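You operate a simulated robot arm through the tools that you are given. There is no shell and no other tool. Be economical: measure what you need, move in short steps, check, and stop when the job is done.

You are at the controls of a simulated robot arm. One attempt, no reset.

TASK
Fit both nuts in the short rail: the gold nut against the closed end, the other touching it.
Fine: slide the gold nut home before the other goes in; leave the rail where it lies.

The check looks at the end state, three seconds after you hand in, the way a careful person would. Anything else that was tipped, shoved, dropped, spilled or broken makes it a failure.

THE ROBOT
A 6-joint arm with a two-finger parallel gripper, fixed in place. Base frame: the origin is at the foot of the arm, x ahead of it, y to its left, z up; the work surface is at about z = 0. Units: cm, degrees, N and s.
With the tool pointing down near the work surface it reaches from about 18 to 46 cm from the base axis. Its first joint turns from -70.0 to 70.0 degrees. Payload 1.9 kg.
Tool frame: the origin (TCP) lies between the finger pads and is the grasp point; the fingertips stand 2.3 cm ahead of it; z points along the fingers, y is the line along which they close. Largest opening 9.4 cm; finger width 3.8, thickness 1; the body of the gripper, 5.4 by 9.6 cm, starts 3.9 cm behind the TCP.
Orientation is told as [roll, pitch, yaw] about the base's x, y, z axes, in that order, counted from this pose: with the fingers straight down and closing along the base's y, the tool's x points along the base's -x, its y along +y and its z along -z.

THE INTERFACE
- The arm moves only by the tool jog_arm. Its argument "motion" is a list that holds one entry, the list of rows, each a list of 7 numbers: the shift along the tool's x, y, z in units of 30 mm (1.0 is 30 mm), then the turn, a rotation vector about the tool's x, y, z in units of 6 degrees (1.0 is 6 degrees), then the opening, from 0 (shut) to 1 (fully open). In form: [[[dx, dy, dz, rx, ry, rz, grip], ...]]. A call has 1 to 20 rows; each row shifts and turns the commanded pose from where the row before left it, along the tool's axes as they then stand. A call with a number of a shift or a turn outside -1 to 1 is refused whole. Each row takes 0.2 s and may step no farther than 5 cm and 8.6 degrees from the row before; otherwise, or with a gripper value out of range, the whole call is refused. A pose out of reach is approached as far as the arm can. The call stops where the force on the tool passes 40 N (or 10 N more than at its start, if that is more) or the arm is blocked; 0.2 s more then pass. The fingers move at their own pace (about 10.8 cm/s each) and stop on an object; they squeeze with about 37 N. The grip force told is the motor's: it shows also when the fingers shut on nothing. Time passes only in rows, and 0.2 s behind the last, so rows that do not move let the fingers close. It gives the time, the measured TCP pose, the force on the tool (base axes), the opening and the grip force at its end, in the units of the frame above (readings bear some noise), and new pictures: "pictures" is both (left out), scene, wrist or none.
- Cameras (640 x 400 px; columns grow to the right, rows downward): "scene" is fixed at [4.33, 29.63, 43.89]; the picture's right is [-0.89, -0.46, 0.00], its down [-0.20, 0.39, -0.90] and it looks along [0.42, -0.80, -0.44] (base axes); focal length 308 px, centre (320, 200). "wrist" rides on the gripper at [-3.9, 0, -4.4] in the tool frame; the picture's right is [0.00, -1.00, 0.00], its down [0.97, 0.00, -0.24] and it looks along [0.24, 0.00, 0.97] (tool axes); focal length 218 px, centre (320, 200). There is no depth. A picture from a camera that has moved, and an enlarged one, comes with that camera's place and axes in the base frame and with its lens.
- close_up(camera, box): a new picture of the part [left, top, right, bottom] of that camera's present view, enlarged. It takes no simulated time.
- close_job(): hands the job in; it is judged then, once.

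Work in short steps. Places have to be worked out from the pictures, the camera data and where the tool is seen: move nearer, look again, correct. Check each grasp and each placing, and mend what went wrong. You have 120 turns and 150 pictures in all, those below and enlarged ones among them. Open the gripper and draw the arm clear of the work before you hand the job in, unless the task says otherwise; then end with one line.

The tools are called after "Emit:" as a command line: name --argument value ..., lists and objects as JSON in quotes. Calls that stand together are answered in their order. jog_arm: Moves the arm, as the interface text tells. Its arguments: {"type":"object","properties":{"motion":{"type":"array","items":{"type":"array","items":{"type":"array","items":{"type":"number"}}}},"pictures":{"type":"string","enum":["both","scene","wrist","none"]}},"required":["motion"]} The other tools are called the same way: close_up (camera, box) takes an enlarged picture of a part of a camera's view; close_job () hands the job in.

At the start:

```text
t: 0.0
tool_pos: [35.86, -5.55, 28.78]
tcp_rot: [0.0, 0.0, 0.0]
wrist_force: [1.1, 0.1, 0.6]
width: 9.41
grasp_force: 0.2
```

scene: 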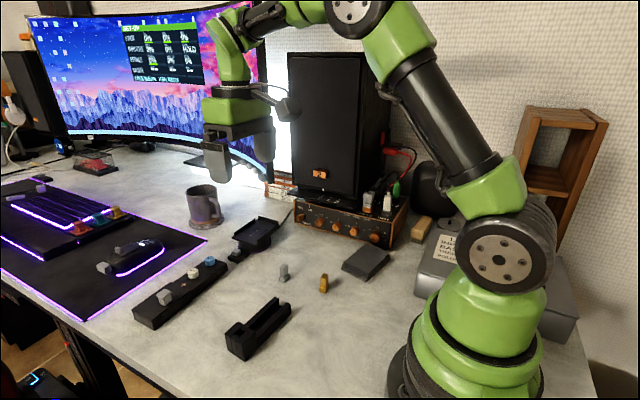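
wrist: 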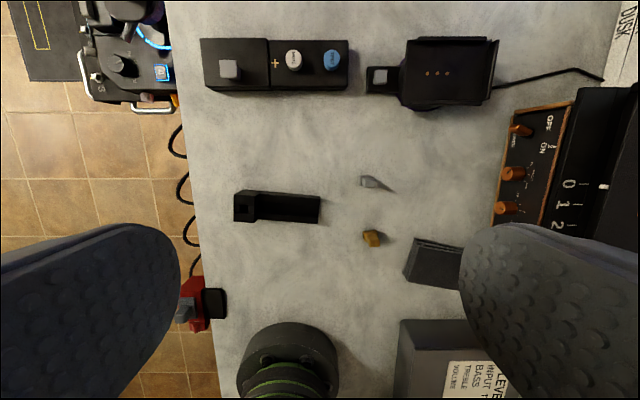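

The wrist view shows a rail with a nut-like gray item and a gold one lying beside it; I take enlarged views to see the details.

Emit:
close_up --camera "wrist" --box '[220, 150, 420, 275]'

Emit:
close_up --camera "scene" --box '[200, 240, 360, 370]'

```text
3.20 times, centred on (320, 212) of wrist
camera zoom: at [39.81, -5.44, 33.17], right [0.0, -1.0, 0.0], down [-0.97, 0.0, 0.24], along [-0.24, 0.0, -0.97], focal length 698 px, centre (320, 160)
```

zoom: 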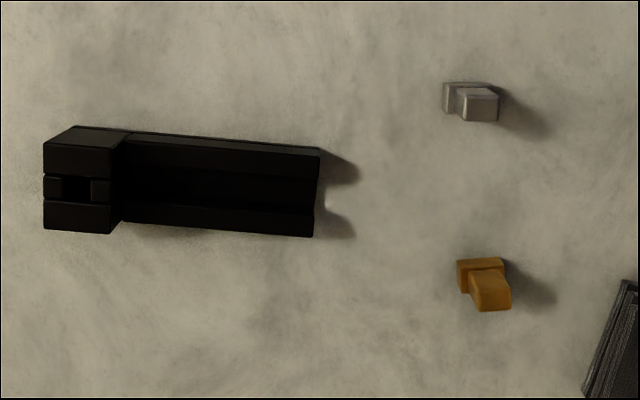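

```text
3.08 times, centred on (280, 305) of scene
camera zoom: at [4.33, 29.63, 43.89], right [-0.89, -0.46, 0.0], down [-0.2, 0.39, -0.9], along [0.42, -0.8, -0.44], focal length 949 px, centre (443, -123)
```

zoom: 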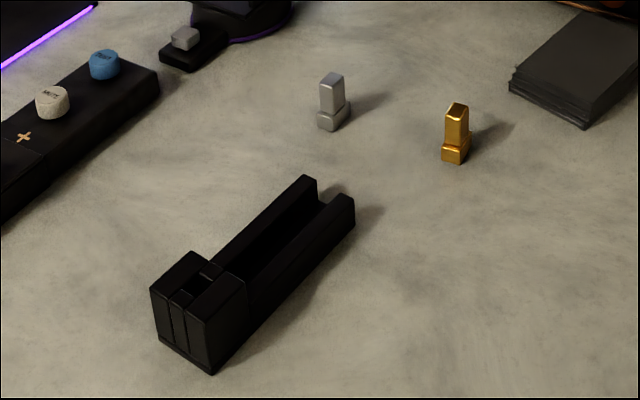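

I move lower over the rail and the nuts to see their shape better.

Emit:
jog_arm --motion '[[[0.36, 0.3, 0.9, 0, 0, 0, 1], [0.36, 0.3, 0.9, 0, 0, 0, 1], [0.36, 0.3, 0.9, 0, 0, 0, 1], [0.36, 0.3, 0.9, 0, 0, 0, 1], [0, 0, 0, 0, 0, 0, 1]]]' --pictures "wrist"

```text
t: 1.2
tool_pos: [31.49, -1.69, 18.02]
tcp_rot: [0.1, -0.1, -0.2]
wrist_force: [0.6, 0.3, -0.6]
width: 9.39
grasp_force: 0.1
camera wrist: at [35.35, -1.69, 22.36], right [0.0, -1.0, 0.0], down [-0.97, 0.0, 0.24], along [-0.24, 0.0, -0.97], focal length 218 px, centre (320, 200)
```

wrist: 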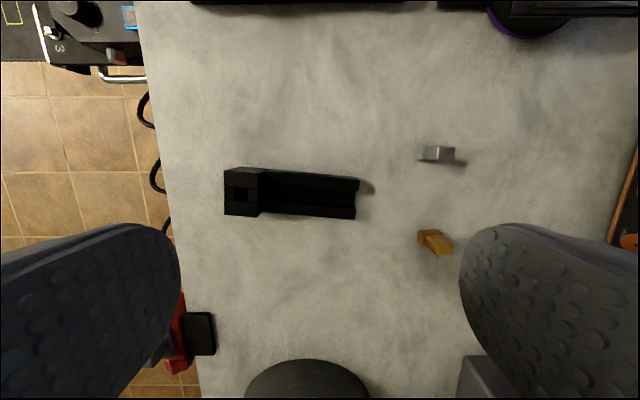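

Emit:
close_up --camera "wrist" --box '[210, 140, 370, 240]'

Emit:
close_up --camera "wrist" --box '[370, 130, 530, 270]'

Emit:
close_up --camera "scene" --box '[215, 285, 305, 365]'

Emit:
close_up --camera "scene" --box '[260, 250, 350, 305]'

```text
4.00 times, centred on (290, 190) of wrist
camera zoom: at [35.35, -1.69, 22.36], right [0.0, -1.0, 0.0], down [-0.97, 0.0, 0.24], along [-0.24, 0.0, -0.97], focal length 873 px, centre (440, 240)
```

zoom: 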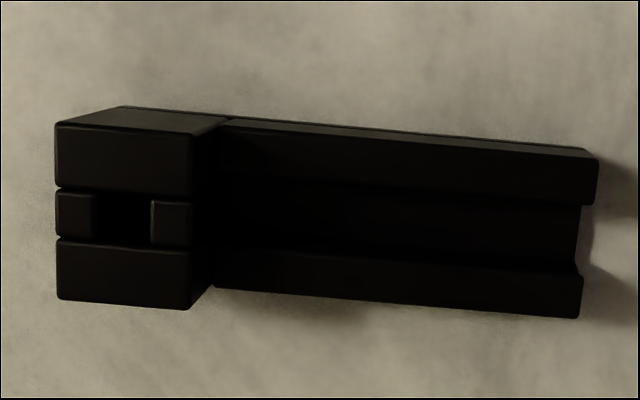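

```text
2.86 times, centred on (450, 200) of wrist
camera zoom: at [35.35, -1.69, 22.36], right [0.0, -1.0, 0.0], down [-0.97, 0.0, 0.24], along [-0.24, 0.0, -0.97], focal length 624 px, centre (-51, 200)
```

zoom: 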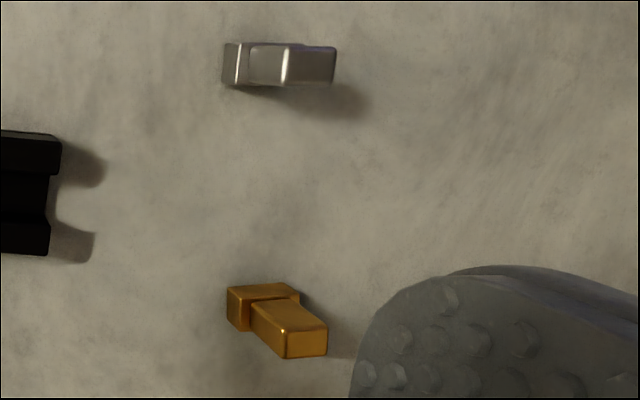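

```text
5.00 times, centred on (260, 325) of scene
camera zoom: at [4.33, 29.63, 43.89], right [-0.89, -0.46, 0.0], down [-0.2, 0.39, -0.9], along [0.42, -0.8, -0.44], focal length 1542 px, centre (620, -425)
```

zoom: 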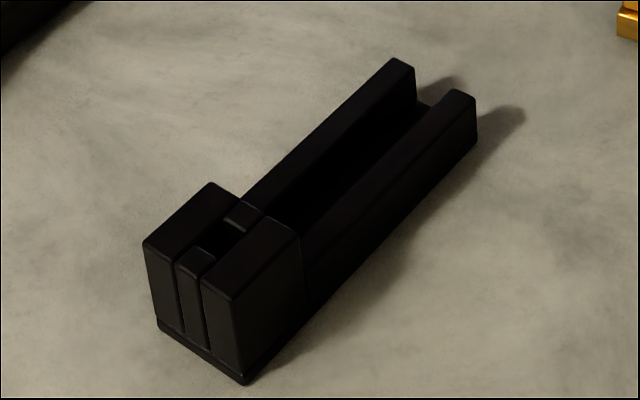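

```text
7.11 times, centred on (305, 278) of scene
camera zoom: at [4.33, 29.63, 43.89], right [-0.89, -0.46, 0.0], down [-0.2, 0.39, -0.9], along [0.42, -0.8, -0.44], focal length 2193 px, centre (427, -351)
```

zoom: 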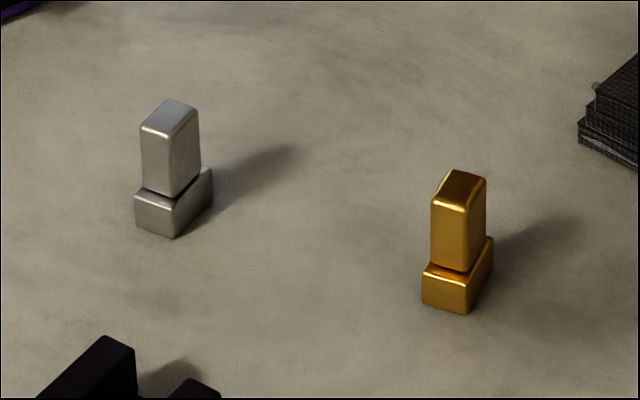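

I tilt the tool and move to the open-end side to look into the rail lengthwise.

Emit:
jog_arm --motion '[[[0, -1, 0, 0, 0, 0, 1], [0, -1, 0, 0, 0, 0, 1], [0, -1, 0, 0, 0, 0, 1], [0, -1, 0, 0, 0, 0, 1], [0, -1, 0, 0, 0, 0, 1], [0, 0, 0.3, -1, 0, 0, 1], [0, 0, 0.3, -1, 0, 0, 1], [0, 0, 0.3, -1, 0, 0, 1], [0, 0, 0, -1, 0, 0, 1], [0, 0, 0, -1, 0, 0, 1], [0, 0, 0, -1, 0, 0, 1], [0, 0, 0, -1, 0, 0, 1], [0, 0, 0, 0, 0, 0, 1]]]' --pictures "wrist"

```text
t: 4.0
tool_pos: [31.65, -16.71, 15.29]
tcp_rot: [42.1, 0.0, 0.0]
wrist_force: [0.3, 0.2, 0.6]
width: 9.41
grasp_force: 0.0
camera wrist: at [35.49, -19.58, 18.55], right [0.0, -0.74, -0.67], down [-0.97, -0.16, 0.18], along [-0.24, 0.65, -0.72], focal length 218 px, centre (320, 200)
```

wrist: 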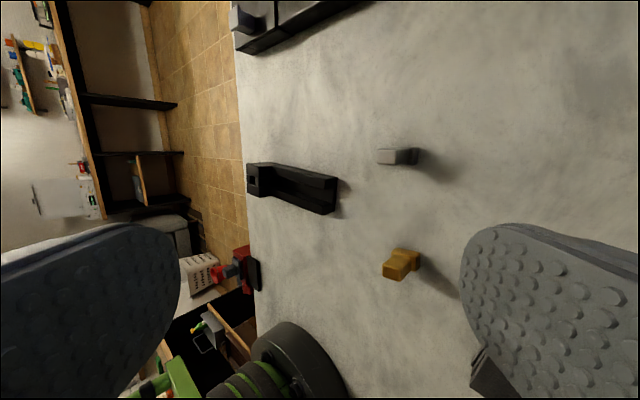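

Emit:
close_up --camera "wrist" --box '[235, 145, 355, 230]'

Emit:
close_up --camera "wrist" --box '[360, 135, 440, 185]'

Emit:
close_up --camera "wrist" --box '[360, 240, 440, 290]'

```text
4.71 times, centred on (295, 188) of wrist
camera zoom: at [35.49, -19.58, 18.55], right [0.0, -0.74, -0.67], down [-0.97, -0.16, 0.18], along [-0.24, 0.65, -0.72], focal length 1027 px, centre (438, 259)
```

zoom: 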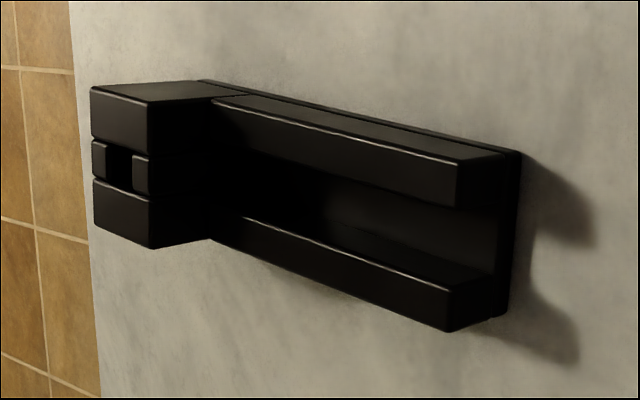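

```text
8.00 times, centred on (400, 160) of wrist
camera zoom: at [35.49, -19.58, 18.55], right [0.0, -0.74, -0.67], down [-0.97, -0.16, 0.18], along [-0.24, 0.65, -0.72], focal length 1746 px, centre (-320, 520)
```

zoom: 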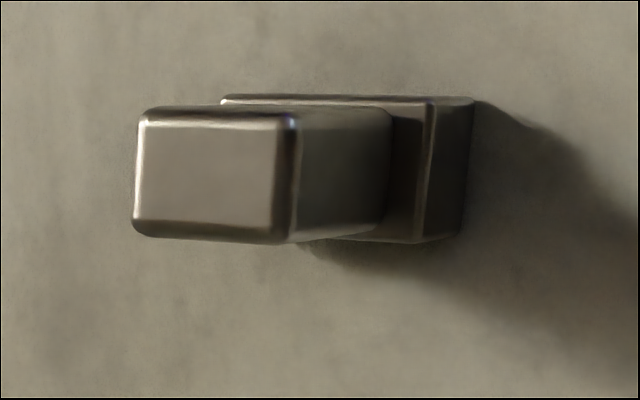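

```text
8.00 times, centred on (400, 265) of wrist
camera zoom: at [35.49, -19.58, 18.55], right [0.0, -0.74, -0.67], down [-0.97, -0.16, 0.18], along [-0.24, 0.65, -0.72], focal length 1746 px, centre (-320, -320)
```

zoom: 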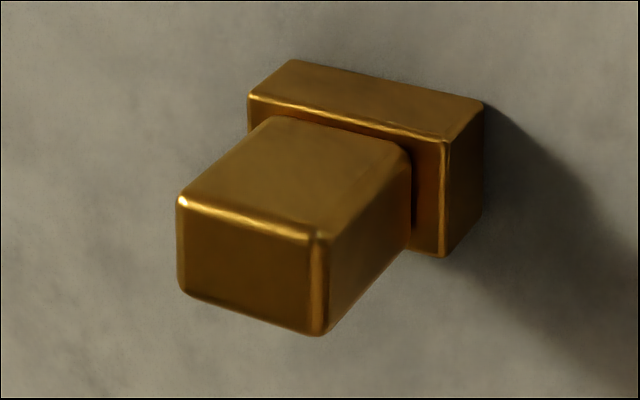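

I zoom on the open end of the rail for an undercut.

Emit:
close_up --camera "wrist" --box '[310, 168, 350, 218]'

```text
8.00 times, centred on (330, 193) of wrist
camera zoom: at [35.49, -19.58, 18.55], right [0.0, -0.74, -0.67], down [-0.97, -0.16, 0.18], along [-0.24, 0.65, -0.72], focal length 1746 px, centre (240, 256)
```

zoom: 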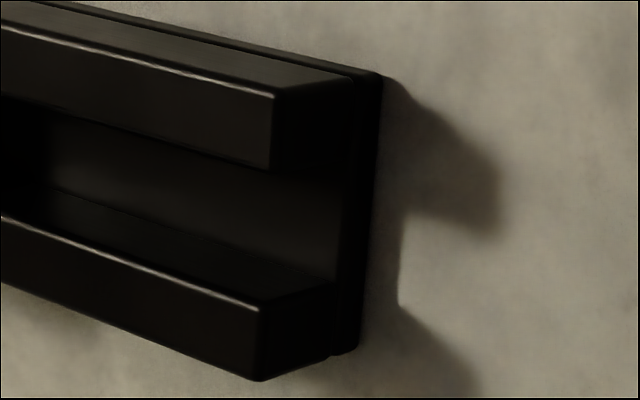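

I look at the tower face that meets the channel.

Emit:
close_up --camera "wrist" --box '[248, 158, 298, 202]'

```text
9.09 times, centred on (273, 180) of wrist
camera zoom: at [35.49, -19.58, 18.55], right [0.0, -0.74, -0.67], down [-0.97, -0.16, 0.18], along [-0.24, 0.65, -0.72], focal length 1984 px, centre (747, 382)
```

zoom: 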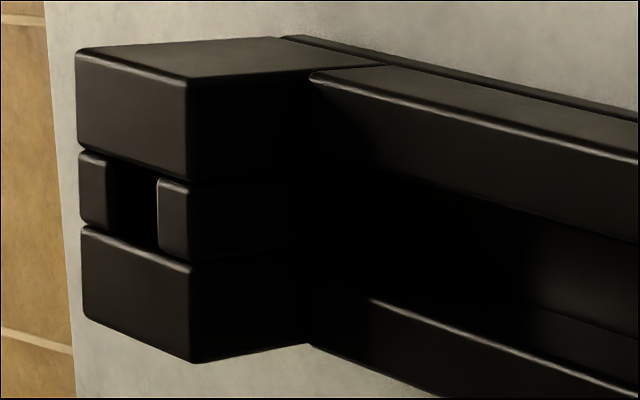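

I level the tool and start turning it 90° so the camera sits on the -y side for a look lengthwise into the channel.

Emit:
jog_arm --motion '[[[0, 0, 0, 1, 0, 0, 1], [0, 0, 0, 1, 0, 0, 1], [0, 0, 0, 1, 0, 0, 1], [0, 0, 0, 1, 0, 0, 1], [0, 0, 0, 1, 0, 0, 1], [0, 0, 0, 1, 0, 0, 1], [0, 0, 0, 1, 0, 0, 1], [0, 0, 0, 0, 0, 1, 1], [0, 0, 0, 0, 0, 1, 1], [0, 0, 0, 0, 0, 1, 1], [0, 0, 0, 0, 0, 1, 1], [0, 0, 0, 0, 0, 1, 1], [0, 0, 0, 0, 0, 1, 1], [0, 0, 0, 0, 0, 1, 1], [0, 0, 0, 0, 0, 1, 1], [0, 0, 0, 0, 0, 1, 1], [0, 0, 0, 0, 0, 1, 1], [0, 0, 0, 0, 0, 1, 1], [0, 0, 0, 0, 0, 1, 1], [0, 0, 0, 0, 0, 1, 1]]]' --pictures "none"

Emit:
jog_arm --motion '[[[0, 0, 0, 0, 0, 1, 1], [0, 0, 0, 0, 0, 1, 1], [0.6, 0, 0, 0, 1, 0, 1], [0.6, 0, 0, 0, 1, 0, 1], [0.6, 0, 0, 0, 1, 0, 1], [0, 0, 0.5, 0, 1, 0, 1], [0, 0, 0.5, 0, 1, 0, 1], [0, 0, 0.5, 0, 1, 0, 1], [0, 0, 0, 0, 0, 0, 1]]]' --pictures "wrist"

```text
t: 8.2
tool_pos: [31.52, -16.64, 15.39]
tcp_rot: [0.1, 0.0, -78.3]
wrist_force: [0.2, -0.8, -0.8]
width: 9.39
grasp_force: 0.1
```

```text
t: 10.2
tool_pos: [31.59, -9.59, 11.62]
tcp_rot: [0.1, 36.2, -90.1]
wrist_force: [0.0, 0.1, 0.0]
width: 9.4
grasp_force: 0.1
camera wrist: at [31.56, -15.15, 12.92], right [-1.0, 0.0, 0.0], down [0.0, 0.64, 0.77], along [0.0, 0.77, -0.64], focal length 218 px, centre (320, 200)
```

wrist: 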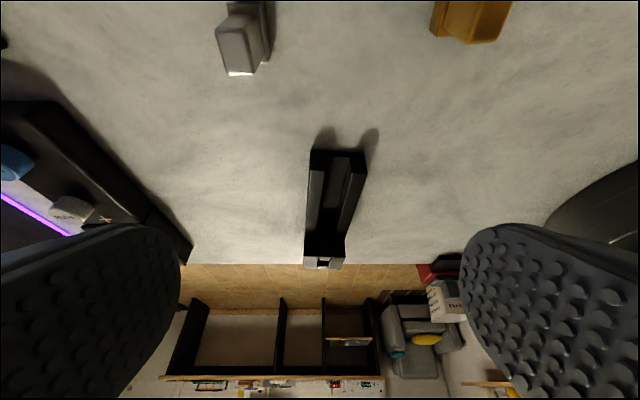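

Emit:
close_up --camera "wrist" --box '[290, 135, 390, 200]'

Emit:
close_up --camera "wrist" --box '[295, 205, 355, 275]'

```text
6.15 times, centred on (340, 168) of wrist
camera zoom: at [31.56, -15.15, 12.92], right [-1.0, 0.0, 0.0], down [0.0, 0.64, 0.77], along [0.0, 0.77, -0.64], focal length 1343 px, centre (197, 400)
```

zoom: 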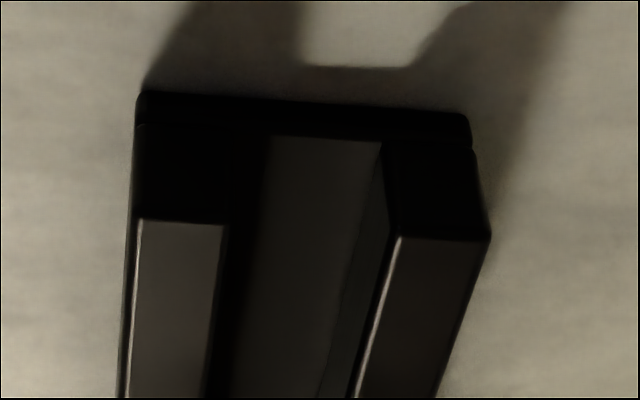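

```text
5.71 times, centred on (325, 240) of wrist
camera zoom: at [31.56, -15.15, 12.92], right [-1.0, 0.0, 0.0], down [0.0, 0.64, 0.77], along [0.0, 0.77, -0.64], focal length 1247 px, centre (291, -29)
```

zoom: 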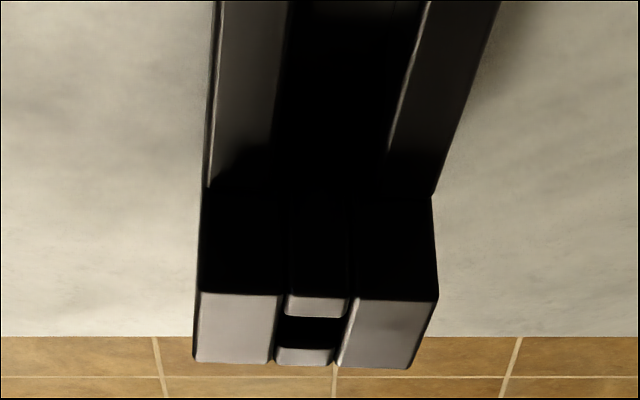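

Channel looks about 1.8 cm wide with 1 cm walls; I need to know if there's an undercut, so I get a lower view of the open end.

Emit:
jog_arm --motion '[[[-0.63, 0, 0.18, 0, 0, 0, 1], [-0.63, 0, 0.18, 0, 0, 0, 1], [0, 0, 0, 0, 1, 0, 1], [0, 0, 0, 0, 1, 0, 1], [0, 0, 0, 0, 0, 0, 1]]]' --pictures "wrist"

Emit:
close_up --camera "wrist" --box '[300, 165, 370, 210]'

```text
t: 11.4
tool_pos: [31.58, -12.01, 8.71]
tcp_rot: [0.0, 48.1, -90.0]
wrist_force: [0.4, -0.1, -0.6]
width: 9.4
grasp_force: 0.1
camera wrist: at [31.52, -17.76, 8.75], right [-1.0, 0.0, 0.0], down [0.0, 0.47, 0.88], along [0.0, 0.88, -0.47], focal length 218 px, centre (320, 200)
```

wrist: 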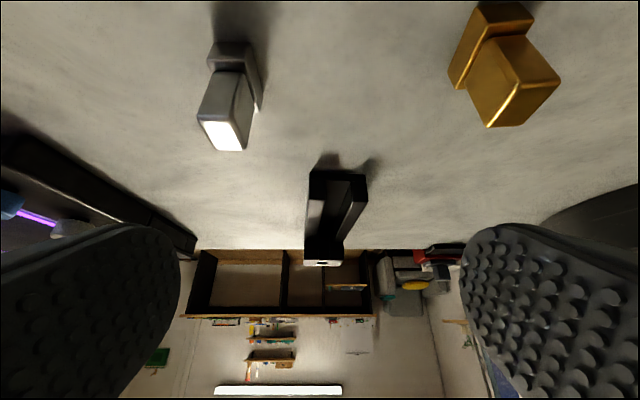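

```text
8.89 times, centred on (335, 188) of wrist
camera zoom: at [31.52, -17.76, 8.75], right [-1.0, 0.0, 0.0], down [0.0, 0.47, 0.88], along [0.0, 0.88, -0.47], focal length 1940 px, centre (187, 311)
```

zoom: 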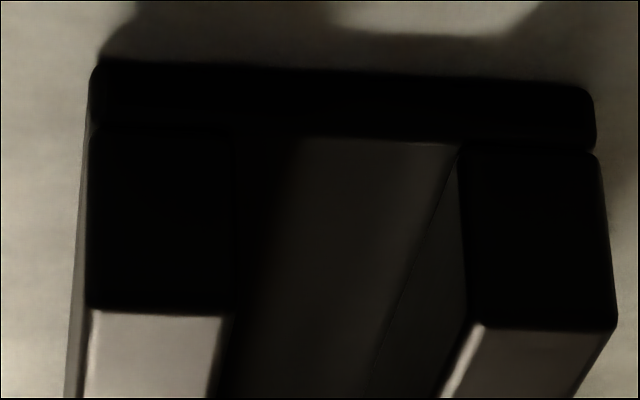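

The open channel is a plain U. I zoom on the tower face and nuts from here.

Emit:
close_up --camera "wrist" --box '[298, 225, 352, 270]'

Emit:
close_up --camera "wrist" --box '[430, 0, 580, 135]'

Emit:
close_up --camera "wrist" --box '[180, 30, 300, 160]'

```text
8.89 times, centred on (325, 248) of wrist
camera zoom: at [31.52, -17.76, 8.75], right [-1.0, 0.0, 0.0], down [0.0, 0.47, 0.88], along [0.0, 0.88, -0.47], focal length 1940 px, centre (276, -222)
```

zoom: 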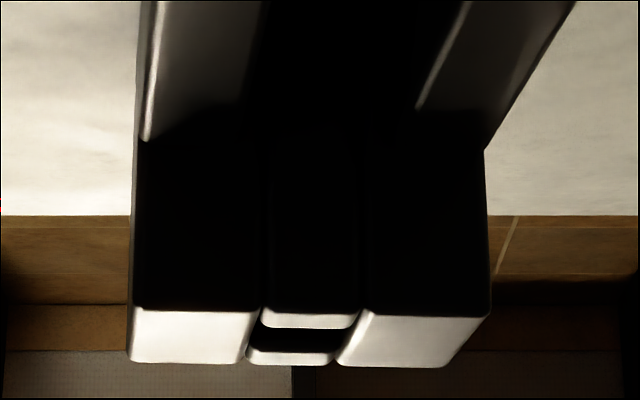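

```text
2.96 times, centred on (505, 68) of wrist
camera zoom: at [31.52, -17.76, 8.75], right [-1.0, 0.0, 0.0], down [0.0, 0.47, 0.88], along [0.0, 0.88, -0.47], focal length 647 px, centre (-228, 593)
```

zoom: 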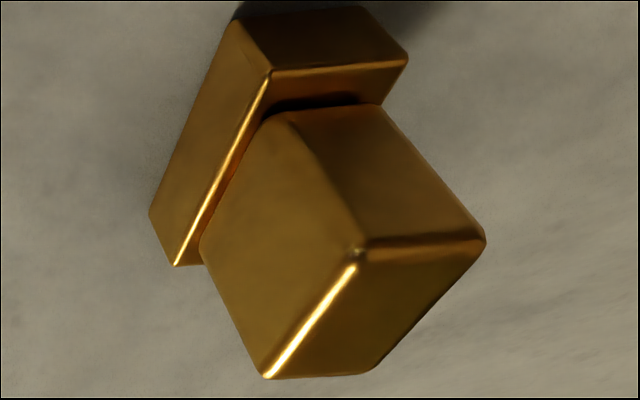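

```text
3.08 times, centred on (240, 95) of wrist
camera zoom: at [31.52, -17.76, 8.75], right [-1.0, 0.0, 0.0], down [0.0, 0.47, 0.88], along [0.0, 0.88, -0.47], focal length 672 px, centre (566, 523)
```

zoom: 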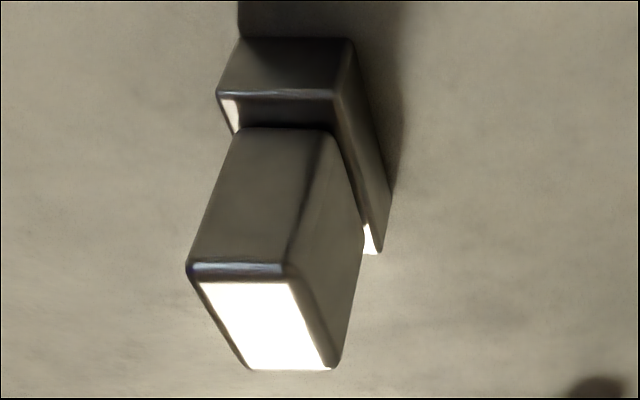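

Everything fits: the channel is ~1.75 wide, plain, and the nut goes in lengthwise (foot along the rail). I level and move above the nuts to measure their pose.

Emit:
jog_arm --motion '[[[0.6, 0, 0, 0, 0, 0, 1], [0.6, 0, 0, 0, -1, 0, 1], [0, 0, 0, 0, -1, 0, 1], [0, 0, 0, 0, -1, 0, 1], [0, 0, 0, 0, -1, 0, 1], [0, 0, 0, 0, -1, 0, 1], [0, -0.4, 0, 0, -1, 0, 1], [-0.4, -0.4, 0, 0, -1, 0, 1], [-0.4, 0, 0, 0, -1, 0, 1], [0, 0, 0, 0, 0, 0, 1]]]' --pictures "wrist"

Emit:
close_up --camera "wrist" --box '[200, 120, 440, 270]'

```text
t: 13.6
tool_pos: [29.11, -11.85, 11.12]
tcp_rot: [0.2, -0.1, -90.0]
wrist_force: [-0.5, -0.7, 0.9]
width: 9.4
grasp_force: 0.1
camera wrist: at [29.04, -15.65, 15.34], right [-1.0, 0.0, 0.0], down [0.0, 0.97, 0.24], along [0.0, 0.24, -0.97], focal length 218 px, centre (320, 200)
```

wrist: 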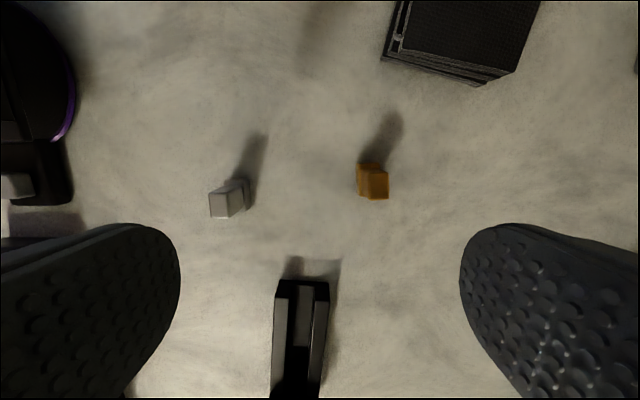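

```text
2.67 times, centred on (320, 195) of wrist
camera zoom: at [29.04, -15.65, 15.34], right [-1.0, 0.0, 0.0], down [0.0, 0.97, 0.24], along [0.0, 0.24, -0.97], focal length 582 px, centre (320, 213)
```

zoom: 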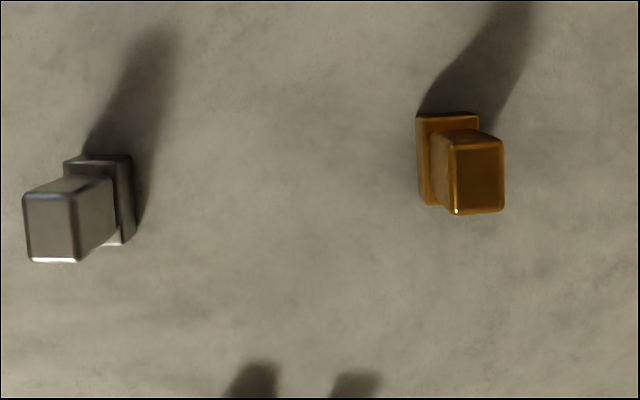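

Gold nut ≈ (25.8, -13.4) yawed ~+6°, gray ≈ (34.9, -12.3) yawed ~-2°; foot ~1.5×2.2, neck ~1.05×1.6, height ~3. I approach above gold, offset 1 cm toward -y, so the finger fronts will not meet the tower.

Emit:
jog_arm --motion '[[[-0.43, -0.55, 0.2, 0, 0, 0, 0.4], [-0.42, -0.54, 0.3, 0, 0, 0, 0.4], [0, 0, 0.4, 0, 0, -1, 0.4], [0, 0, 0, 0, 0, 0, 0.4]]]' --pictures "both"

Emit:
close_up --camera "wrist" --box '[240, 150, 400, 290]'

```text
t: 14.6
tool_pos: [25.78, -14.41, 8.19]
tcp_rot: [0.0, 0.1, -84.0]
wrist_force: [-0.7, -0.6, 0.0]
width: 3.77
grasp_force: 0.1
camera wrist: at [26.22, -18.15, 12.55], right [-0.99, -0.1, 0.0], down [-0.1, 0.97, 0.24], along [-0.02, 0.24, -0.97], focal length 218 px, centre (320, 200)
```

scene: 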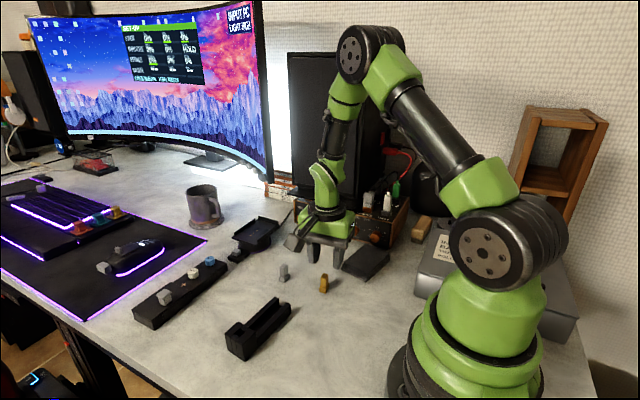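
wrist: 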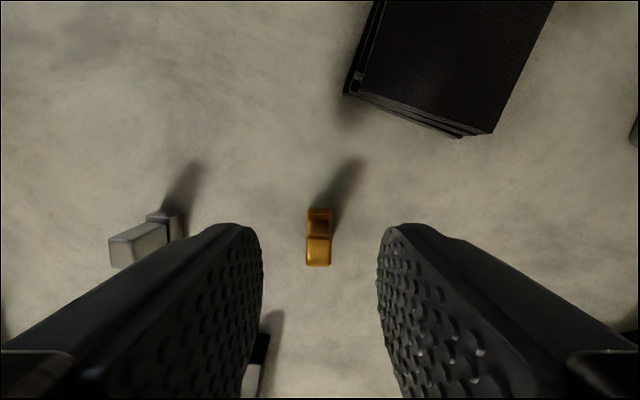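

```text
2.86 times, centred on (320, 220) of wrist
camera zoom: at [26.22, -18.15, 12.55], right [-0.99, -0.1, 0.0], down [-0.1, 0.97, 0.24], along [-0.02, 0.24, -0.97], focal length 624 px, centre (320, 143)
```

zoom: 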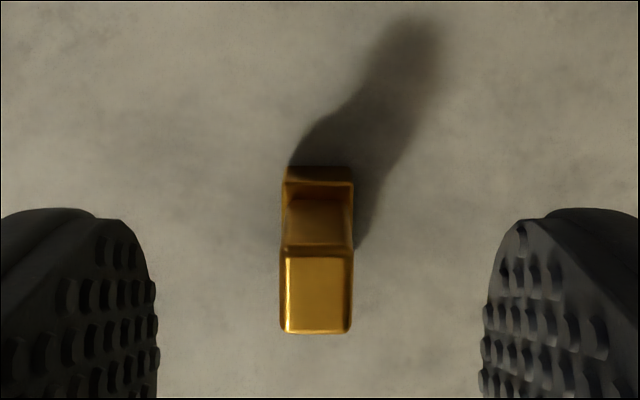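

Well aligned; I descend so the tips grip only the upper ~1 cm of the neck, and close.

Emit:
jog_arm --motion '[[[0.03, 0.02, 0.45, 0, 0, 0, 0.4], [0, 0, 0.45, 0, 0, 0, 0.4], [0, 0, 0.41, 0, 0, 0, 0.4], [0, 0, 0, 0, 0, 0, 0.4], [0, 0, 0, 0, 0, 0, 0], [0, 0, 0, 0, 0, 0, 0], [0, 0, 0, 0, 0, 0, 0]]]' --pictures "both"

Emit:
close_up --camera "scene" --box '[270, 200, 370, 300]'

```text
t: 16.2
tool_pos: [25.89, -14.36, 4.52]
tcp_rot: [-0.1, 0.0, -84.0]
wrist_force: [0.0, 0.3, 0.1]
width: 1.06
grasp_force: 37.3
camera wrist: at [26.3, -18.01, 8.79], right [-0.99, -0.1, 0.0], down [-0.1, 0.97, 0.24], along [-0.02, 0.24, -0.97], focal length 218 px, centre (320, 200)
```

scene: 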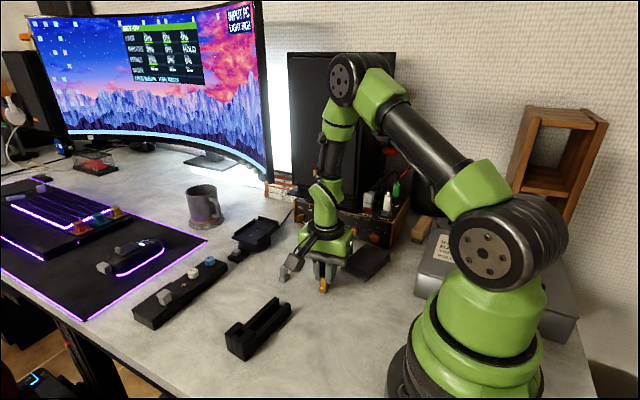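
wrist: 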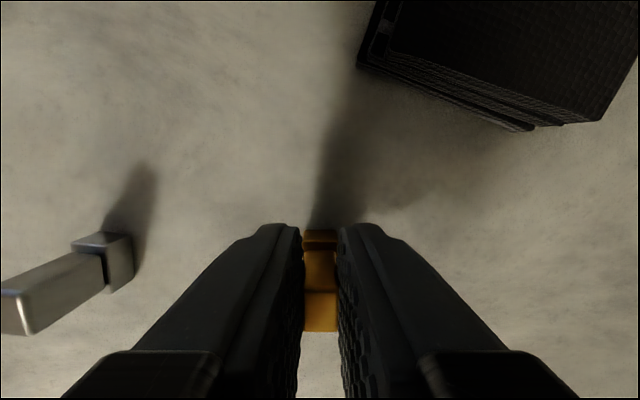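

```text
4.00 times, centred on (320, 250) of scene
camera zoom: at [4.33, 29.63, 43.89], right [-0.89, -0.46, 0.0], down [-0.2, 0.39, -0.9], along [0.42, -0.8, -0.44], focal length 1233 px, centre (320, 0)
```

zoom: 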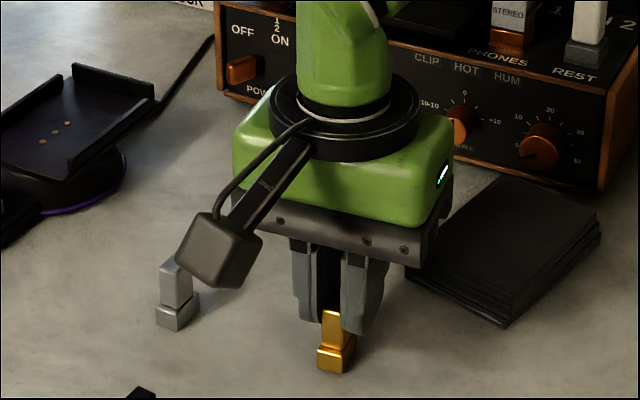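

Gripped (1.06 cm). I lift and carry it over the open half of the channel, turning to the rail's direction.

Emit:
jog_arm --motion '[[[0, 0, -0.65, 0, 0, 0, 0], [0, 0, -0.65, 0, 0, 0, 0], [0.815, 0.47, 0, 0, 0, 0, 0], [0.815, 0.47, 0, 0, 0, 0, 0], [0.815, 0.47, 0, 0, 0, 0, 0], [0.815, 0.47, 0, 0, 0, 0, 0], [0, 0, 0, 0, 0, 0.96, 0], [0, 0, 0, 0, 0, 0.96, 0], [0, 0, 0, 0, 0, 0, 0]]]' --pictures "both"

Emit:
close_up --camera "wrist" --box '[240, 160, 400, 340]'

Emit:
close_up --camera "scene" --box '[200, 260, 320, 370]'

```text
t: 18.2
tool_pos: [30.43, -3.97, 8.3]
tcp_rot: [0.0, 0.0, -95.6]
wrist_force: [-0.8, -0.3, -0.1]
width: 1.05
grasp_force: 37.6
camera wrist: at [30.04, -7.74, 12.63], right [-1.0, 0.1, 0.0], down [0.1, 0.97, 0.24], along [0.02, 0.24, -0.97], focal length 218 px, centre (320, 200)
```

scene: 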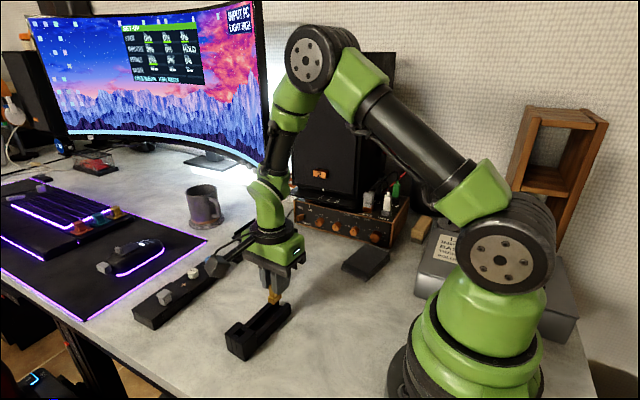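
wrist: 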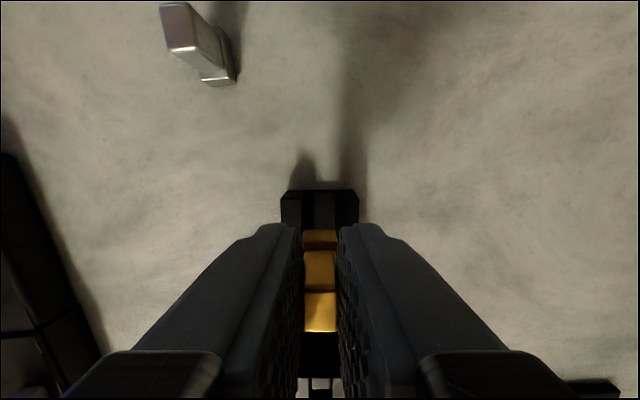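

```text
2.22 times, centred on (320, 250) of wrist
camera zoom: at [30.04, -7.74, 12.63], right [-1.0, 0.1, 0.0], down [0.1, 0.97, 0.24], along [0.02, 0.24, -0.97], focal length 485 px, centre (320, 89)
```

zoom: 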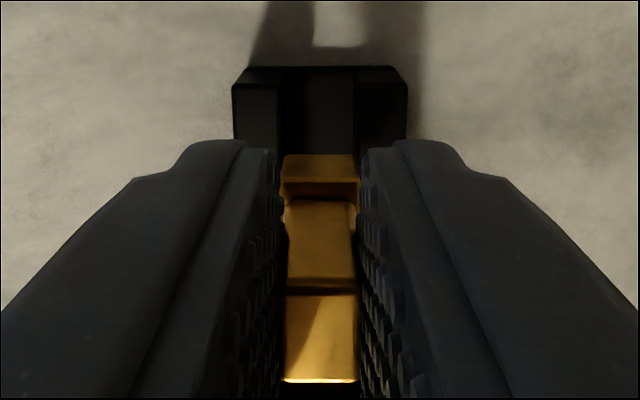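

```text
3.64 times, centred on (260, 315) of scene
camera zoom: at [4.33, 29.63, 43.89], right [-0.89, -0.46, 0.0], down [-0.2, 0.39, -0.9], along [0.42, -0.8, -0.44], focal length 1121 px, centre (538, -218)
```

zoom: 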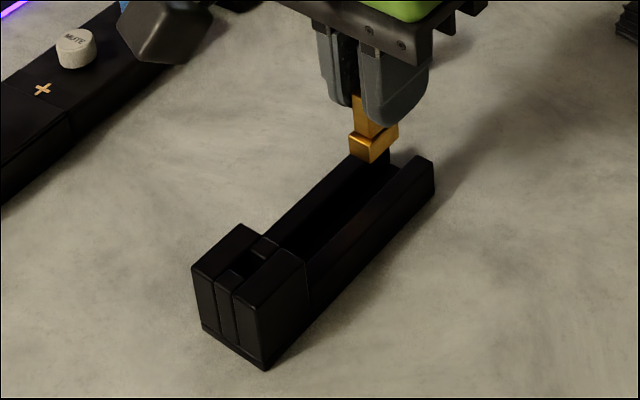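

The nut is centred over the channel and parallel. I lower it until the foot starts between the walls and check.

Emit:
jog_arm --motion '[[[0, 0, 0.2, 0, 0, 0, 0], [0, 0, 0.2, 0, 0, 0, 0], [0, 0, 0.15, 0, 0, 0, 0], [0, 0, 0.1, 0, 0, 0, 0], [0, 0, 0, 0, 0, 0, 0]]]' --pictures "wrist"

Emit:
close_up --camera "scene" --box '[220, 270, 310, 350]'

```text
t: 19.4
tool_pos: [30.42, -3.98, 6.36]
tcp_rot: [0.0, 0.0, -95.6]
wrist_force: [0.1, -0.3, -0.7]
width: 1.05
grasp_force: 36.4
camera wrist: at [30.09, -7.75, 10.64], right [-1.0, 0.1, 0.0], down [0.09, 0.97, 0.24], along [0.02, 0.24, -0.97], focal length 218 px, centre (320, 200)
```

wrist: 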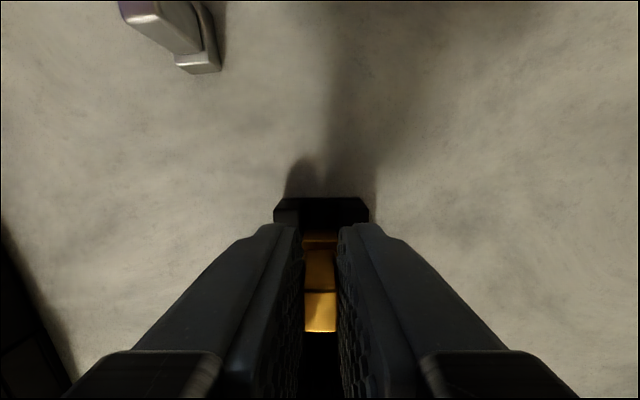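

```text
5.00 times, centred on (265, 310) of scene
camera zoom: at [4.33, 29.63, 43.89], right [-0.89, -0.46, 0.0], down [-0.2, 0.39, -0.9], along [0.42, -0.8, -0.44], focal length 1542 px, centre (595, -350)
```

zoom: 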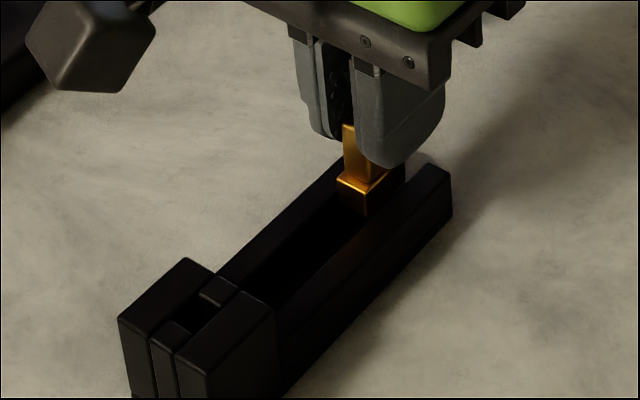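

The foot is in without contact. I lower onto the floor of the channel in fine steps.

Emit:
jog_arm --motion '[[[0, 0, 0.15, 0, 0, 0, 0], [0, 0, 0.1, 0, 0, 0, 0], [0, 0, 0.06, 0, 0, 0, 0], [0, 0, 0, 0, 0, 0, 0]]]' --pictures "wrist"

Emit:
close_up --camera "scene" --box '[220, 270, 310, 350]'

```text
t: 20.4
tool_pos: [30.48, -4.11, 5.26]
tcp_rot: [0.0, 0.0, -95.7]
wrist_force: [0.1, -0.2, -0.3]
width: 1.01
grasp_force: 36.6
camera wrist: at [30.07, -7.89, 9.67], right [-1.0, 0.1, 0.0], down [0.09, 0.97, 0.24], along [0.02, 0.24, -0.97], focal length 218 px, centre (320, 200)
```

wrist: 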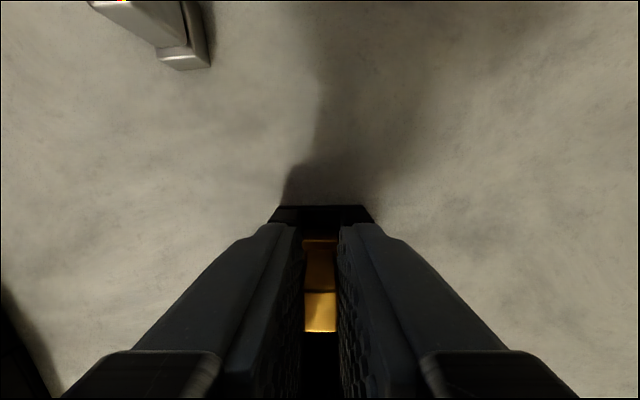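

```text
5.00 times, centred on (265, 310) of scene
camera zoom: at [4.33, 29.63, 43.89], right [-0.89, -0.46, 0.0], down [-0.2, 0.39, -0.9], along [0.42, -0.8, -0.44], focal length 1542 px, centre (595, -350)
```

zoom: 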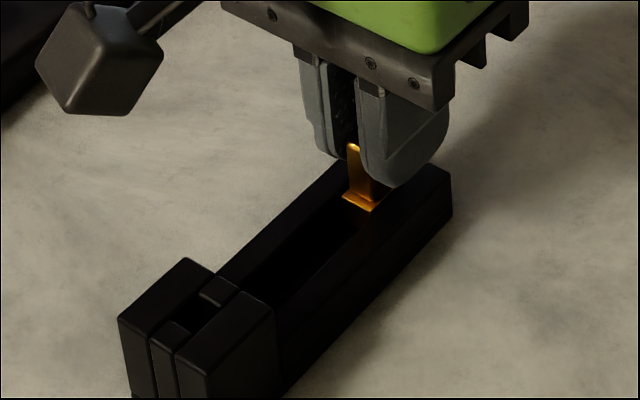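

No contact yet; I lower in 1 mm steps watching force.

Emit:
jog_arm --motion '[[[0, 0, 0.03, 0, 0, 0, 0], [0, 0, 0, 0, 0, 0, 0]]]' --pictures "none"

Emit:
jog_arm --motion '[[[0, 0, 0.03, 0, 0, 0, 0], [0, 0, 0, 0, 0, 0, 0]]]' --pictures "none"

Emit:
jog_arm --motion '[[[0, 0, 0.03, 0, 0, 0, 0], [0, 0, 0, 0, 0, 0, 0]]]' --pictures "wrist"

Emit:
close_up --camera "scene" --box '[240, 280, 300, 330]'

```text
t: 21.0
tool_pos: [30.52, -3.97, 5.24]
tcp_rot: [-0.1, 0.0, -95.6]
wrist_force: [-0.1, 0.0, 0.0]
width: 1.07
grasp_force: 37.6
```

```text
t: 21.6
tool_pos: [30.5, -4.11, 5.27]
tcp_rot: [0.0, -0.1, -95.6]
wrist_force: [-1.2, 0.2, 0.0]
width: 1.05
grasp_force: 37.0
```

```text
t: 22.2
tool_pos: [30.78, -4.03, 5.1]
tcp_rot: [0.0, 0.0, -95.5]
wrist_force: [-0.5, -0.7, -1.4]
width: 1.04
grasp_force: 37.0
camera wrist: at [30.21, -7.83, 9.47], right [-1.0, 0.1, 0.0], down [0.09, 0.97, 0.24], along [0.02, 0.24, -0.97], focal length 218 px, centre (320, 200)
```

wrist: 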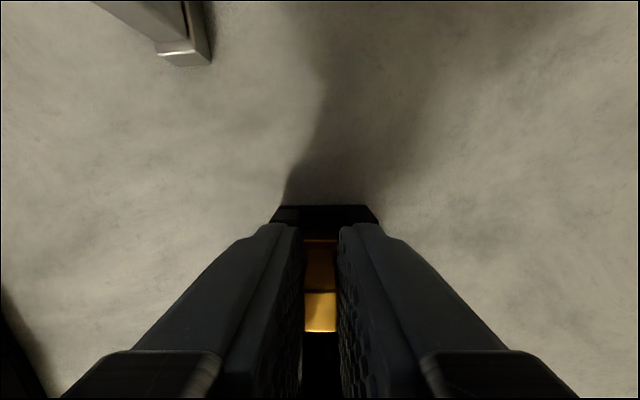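

```text
8.00 times, centred on (270, 305) of scene
camera zoom: at [4.33, 29.63, 43.89], right [-0.89, -0.46, 0.0], down [-0.2, 0.39, -0.9], along [0.42, -0.8, -0.44], focal length 2467 px, centre (720, -640)
```

zoom: 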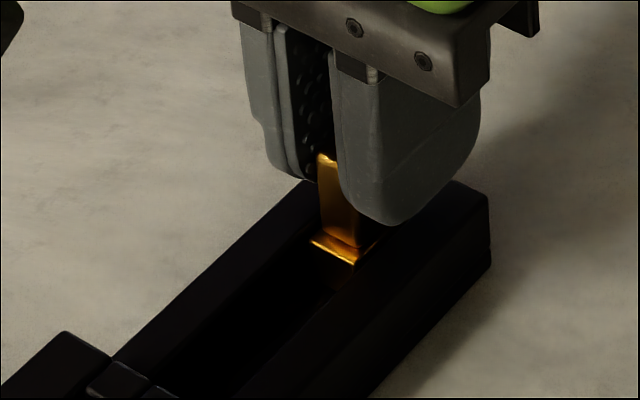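

Still no contact force; I go on two more 1 mm steps.

Emit:
jog_arm --motion '[[[0, 0, 0.03, 0, 0, 0, 0], [0, 0, 0, 0, 0, 0, 0]]]' --pictures "none"

Emit:
jog_arm --motion '[[[0, 0, 0.03, 0, 0, 0, 0], [0, 0, 0, 0, 0, 0, 0]]]' --pictures "none"

Emit:
close_up --camera "scene" --box '[240, 280, 300, 330]'

```text
t: 22.8
tool_pos: [30.55, -4.01, 4.99]
tcp_rot: [0.1, 0.0, -95.5]
wrist_force: [0.9, 0.2, 1.2]
width: 1.05
grasp_force: 37.0
```

```text
t: 23.4
tool_pos: [30.6, -4.14, 4.96]
tcp_rot: [0.0, -0.1, -95.6]
wrist_force: [-4.8, 2.1, 24.3]
width: 1.03
grasp_force: 37.4
```

```text
8.00 times, centred on (270, 305) of scene
camera zoom: at [4.32, 29.63, 43.89], right [-0.89, -0.46, 0.0], down [-0.2, 0.39, -0.9], along [0.42, -0.8, -0.44], focal length 2467 px, centre (720, -640)
```

zoom: 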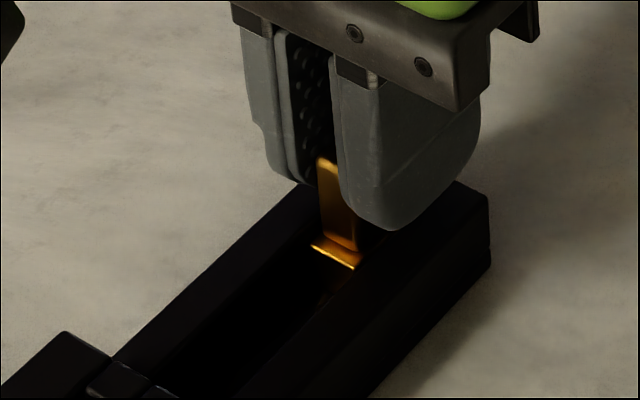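

Floor contact (24 N). I ease off by 1 mm and slide the nut along the channel 3 cm.

Emit:
jog_arm --motion '[[[0, 0, -0.035, 0, 0, 0, 0], [0.2, 0, 0, 0, 0, 0, 0], [0.2, 0, 0, 0, 0, 0, 0], [0.2, 0, 0, 0, 0, 0, 0], [0.2, 0, 0, 0, 0, 0, 0], [0.2, 0, 0, 0, 0, 0, 0], [0, 0, 0, 0, 0, 0, 0]]]' --pictures "wrist"

Emit:
close_up --camera "scene" --box '[220, 280, 300, 350]'

```text
t: 25.0
tool_pos: [30.96, -1.14, 5.11]
tcp_rot: [0.1, 0.1, -95.6]
wrist_force: [-0.6, 0.5, 0.8]
width: 1.05
grasp_force: 37.0
camera wrist: at [30.5, -4.83, 9.53], right [-1.0, 0.1, 0.0], down [0.09, 0.97, 0.24], along [0.02, 0.24, -0.97], focal length 218 px, centre (320, 200)
```

wrist: 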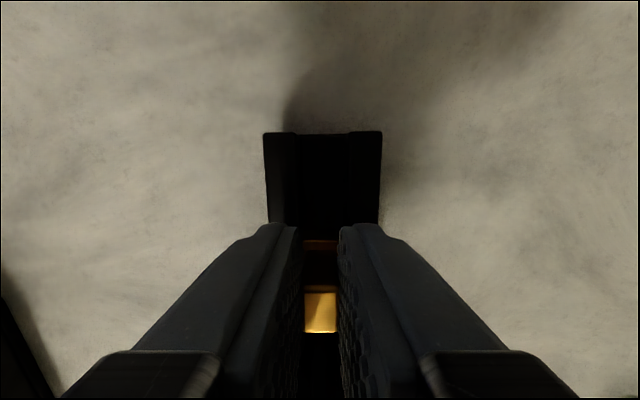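

```text
5.71 times, centred on (260, 315) of scene
camera zoom: at [4.33, 29.63, 43.89], right [-0.89, -0.46, 0.0], down [-0.2, 0.39, -0.9], along [0.42, -0.8, -0.44], focal length 1762 px, centre (663, -457)
```

zoom: 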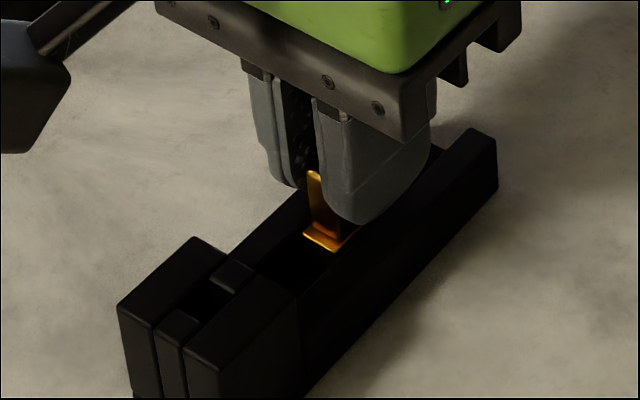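

Sliding freely. I continue another 0.75 cm slowly, then look.

Emit:
jog_arm --motion '[[[0.1, 0, 0, 0, 0, 0, 0], [0.1, 0, 0, 0, 0, 0, 0], [0.05, 0, 0, 0, 0, 0, 0], [0, 0, 0, 0, 0, 0, 0]]]' --pictures "none"

Emit:
close_up --camera "scene" --box '[225, 290, 285, 335]'

```text
t: 26.0
tool_pos: [30.87, -0.3, 5.05]
tcp_rot: [0.1, 0.0, -95.6]
wrist_force: [0.0, -0.2, -0.7]
width: 1.05
grasp_force: 36.9
```

```text
8.89 times, centred on (255, 312) of scene
camera zoom: at [4.33, 29.63, 43.89], right [-0.89, -0.46, 0.0], down [-0.2, 0.39, -0.9], along [0.42, -0.8, -0.44], focal length 2741 px, centre (898, -800)
```

zoom: 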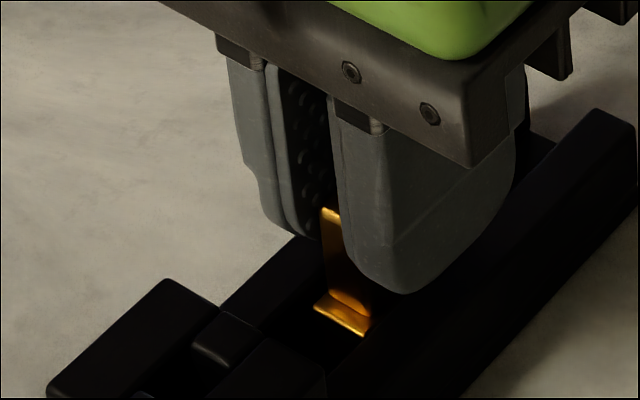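

Close to the tower; now 1 mm steps with force reading.

Emit:
jog_arm --motion '[[[0.04, 0, 0, 0, 0, 0, 0], [0.04, 0, 0, 0, 0, 0, 0], [0, 0, 0, 0, 0, 0, 0]]]' --pictures "none"

Emit:
jog_arm --motion '[[[0.03, 0, 0, 0, 0, 0, 0], [0, 0, 0, 0, 0, 0, 0]]]' --pictures "none"

Emit:
close_up --camera "scene" --box '[225, 290, 285, 335]'

```text
t: 26.8
tool_pos: [30.97, -0.16, 5.11]
tcp_rot: [-0.1, 0.0, -95.5]
wrist_force: [0.0, 0.3, -0.4]
width: 1.08
grasp_force: 37.1
```

```text
t: 27.4
tool_pos: [31.06, 0.1, 4.99]
tcp_rot: [0.0, -0.1, -95.5]
wrist_force: [0.4, -0.1, -0.7]
width: 1.08
grasp_force: 36.7
```

```text
8.89 times, centred on (255, 312) of scene
camera zoom: at [4.33, 29.63, 43.89], right [-0.89, -0.46, 0.0], down [-0.2, 0.39, -0.9], along [0.42, -0.8, -0.44], focal length 2741 px, centre (898, -800)
```

zoom: 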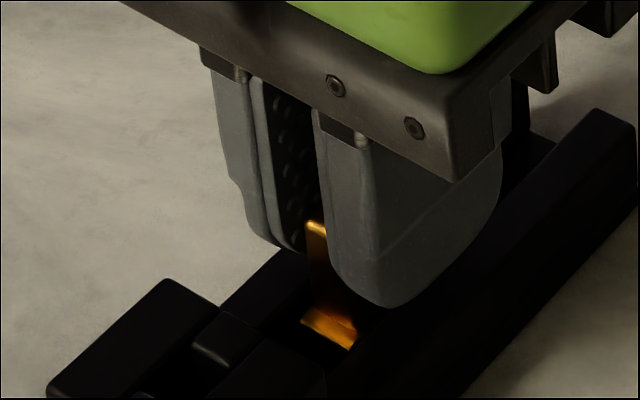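

No contact yet; continuing in 1 mm steps.

Emit:
jog_arm --motion '[[[0.03, 0, 0, 0, 0, 0, 0], [0, 0, 0, 0, 0, 0, 0]]]' --pictures "none"

Emit:
jog_arm --motion '[[[0.03, 0, 0, 0, 0, 0, 0], [0, 0, 0, 0, 0, 0, 0]]]' --pictures "none"

Emit:
jog_arm --motion '[[[0.03, 0, 0, 0, 0, 0, 0], [0, 0, 0, 0, 0, 0, 0]]]' --pictures "none"

Emit:
close_up --camera "scene" --box '[225, 290, 285, 335]'

```text
t: 28.0
tool_pos: [30.89, 0.09, 5.01]
tcp_rot: [0.0, 0.0, -95.5]
wrist_force: [-0.5, 0.4, 0.1]
width: 1.04
grasp_force: 36.6
```

```text
t: 28.6
tool_pos: [30.94, 0.16, 5.06]
tcp_rot: [0.0, 0.1, -95.4]
wrist_force: [-0.3, 0.8, -0.5]
width: 1.05
grasp_force: 37.0
```

```text
t: 29.2
tool_pos: [30.86, 0.32, 5.26]
tcp_rot: [0.0, 0.0, -95.5]
wrist_force: [0.0, -0.7, 0.3]
width: 1.05
grasp_force: 36.4
```

```text
8.89 times, centred on (255, 312) of scene
camera zoom: at [4.33, 29.63, 43.89], right [-0.89, -0.46, 0.0], down [-0.2, 0.39, -0.9], along [0.42, -0.8, -0.44], focal length 2741 px, centre (898, -800)
```

zoom: 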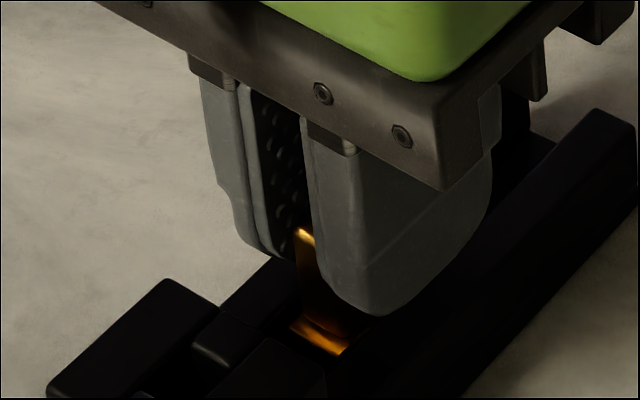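

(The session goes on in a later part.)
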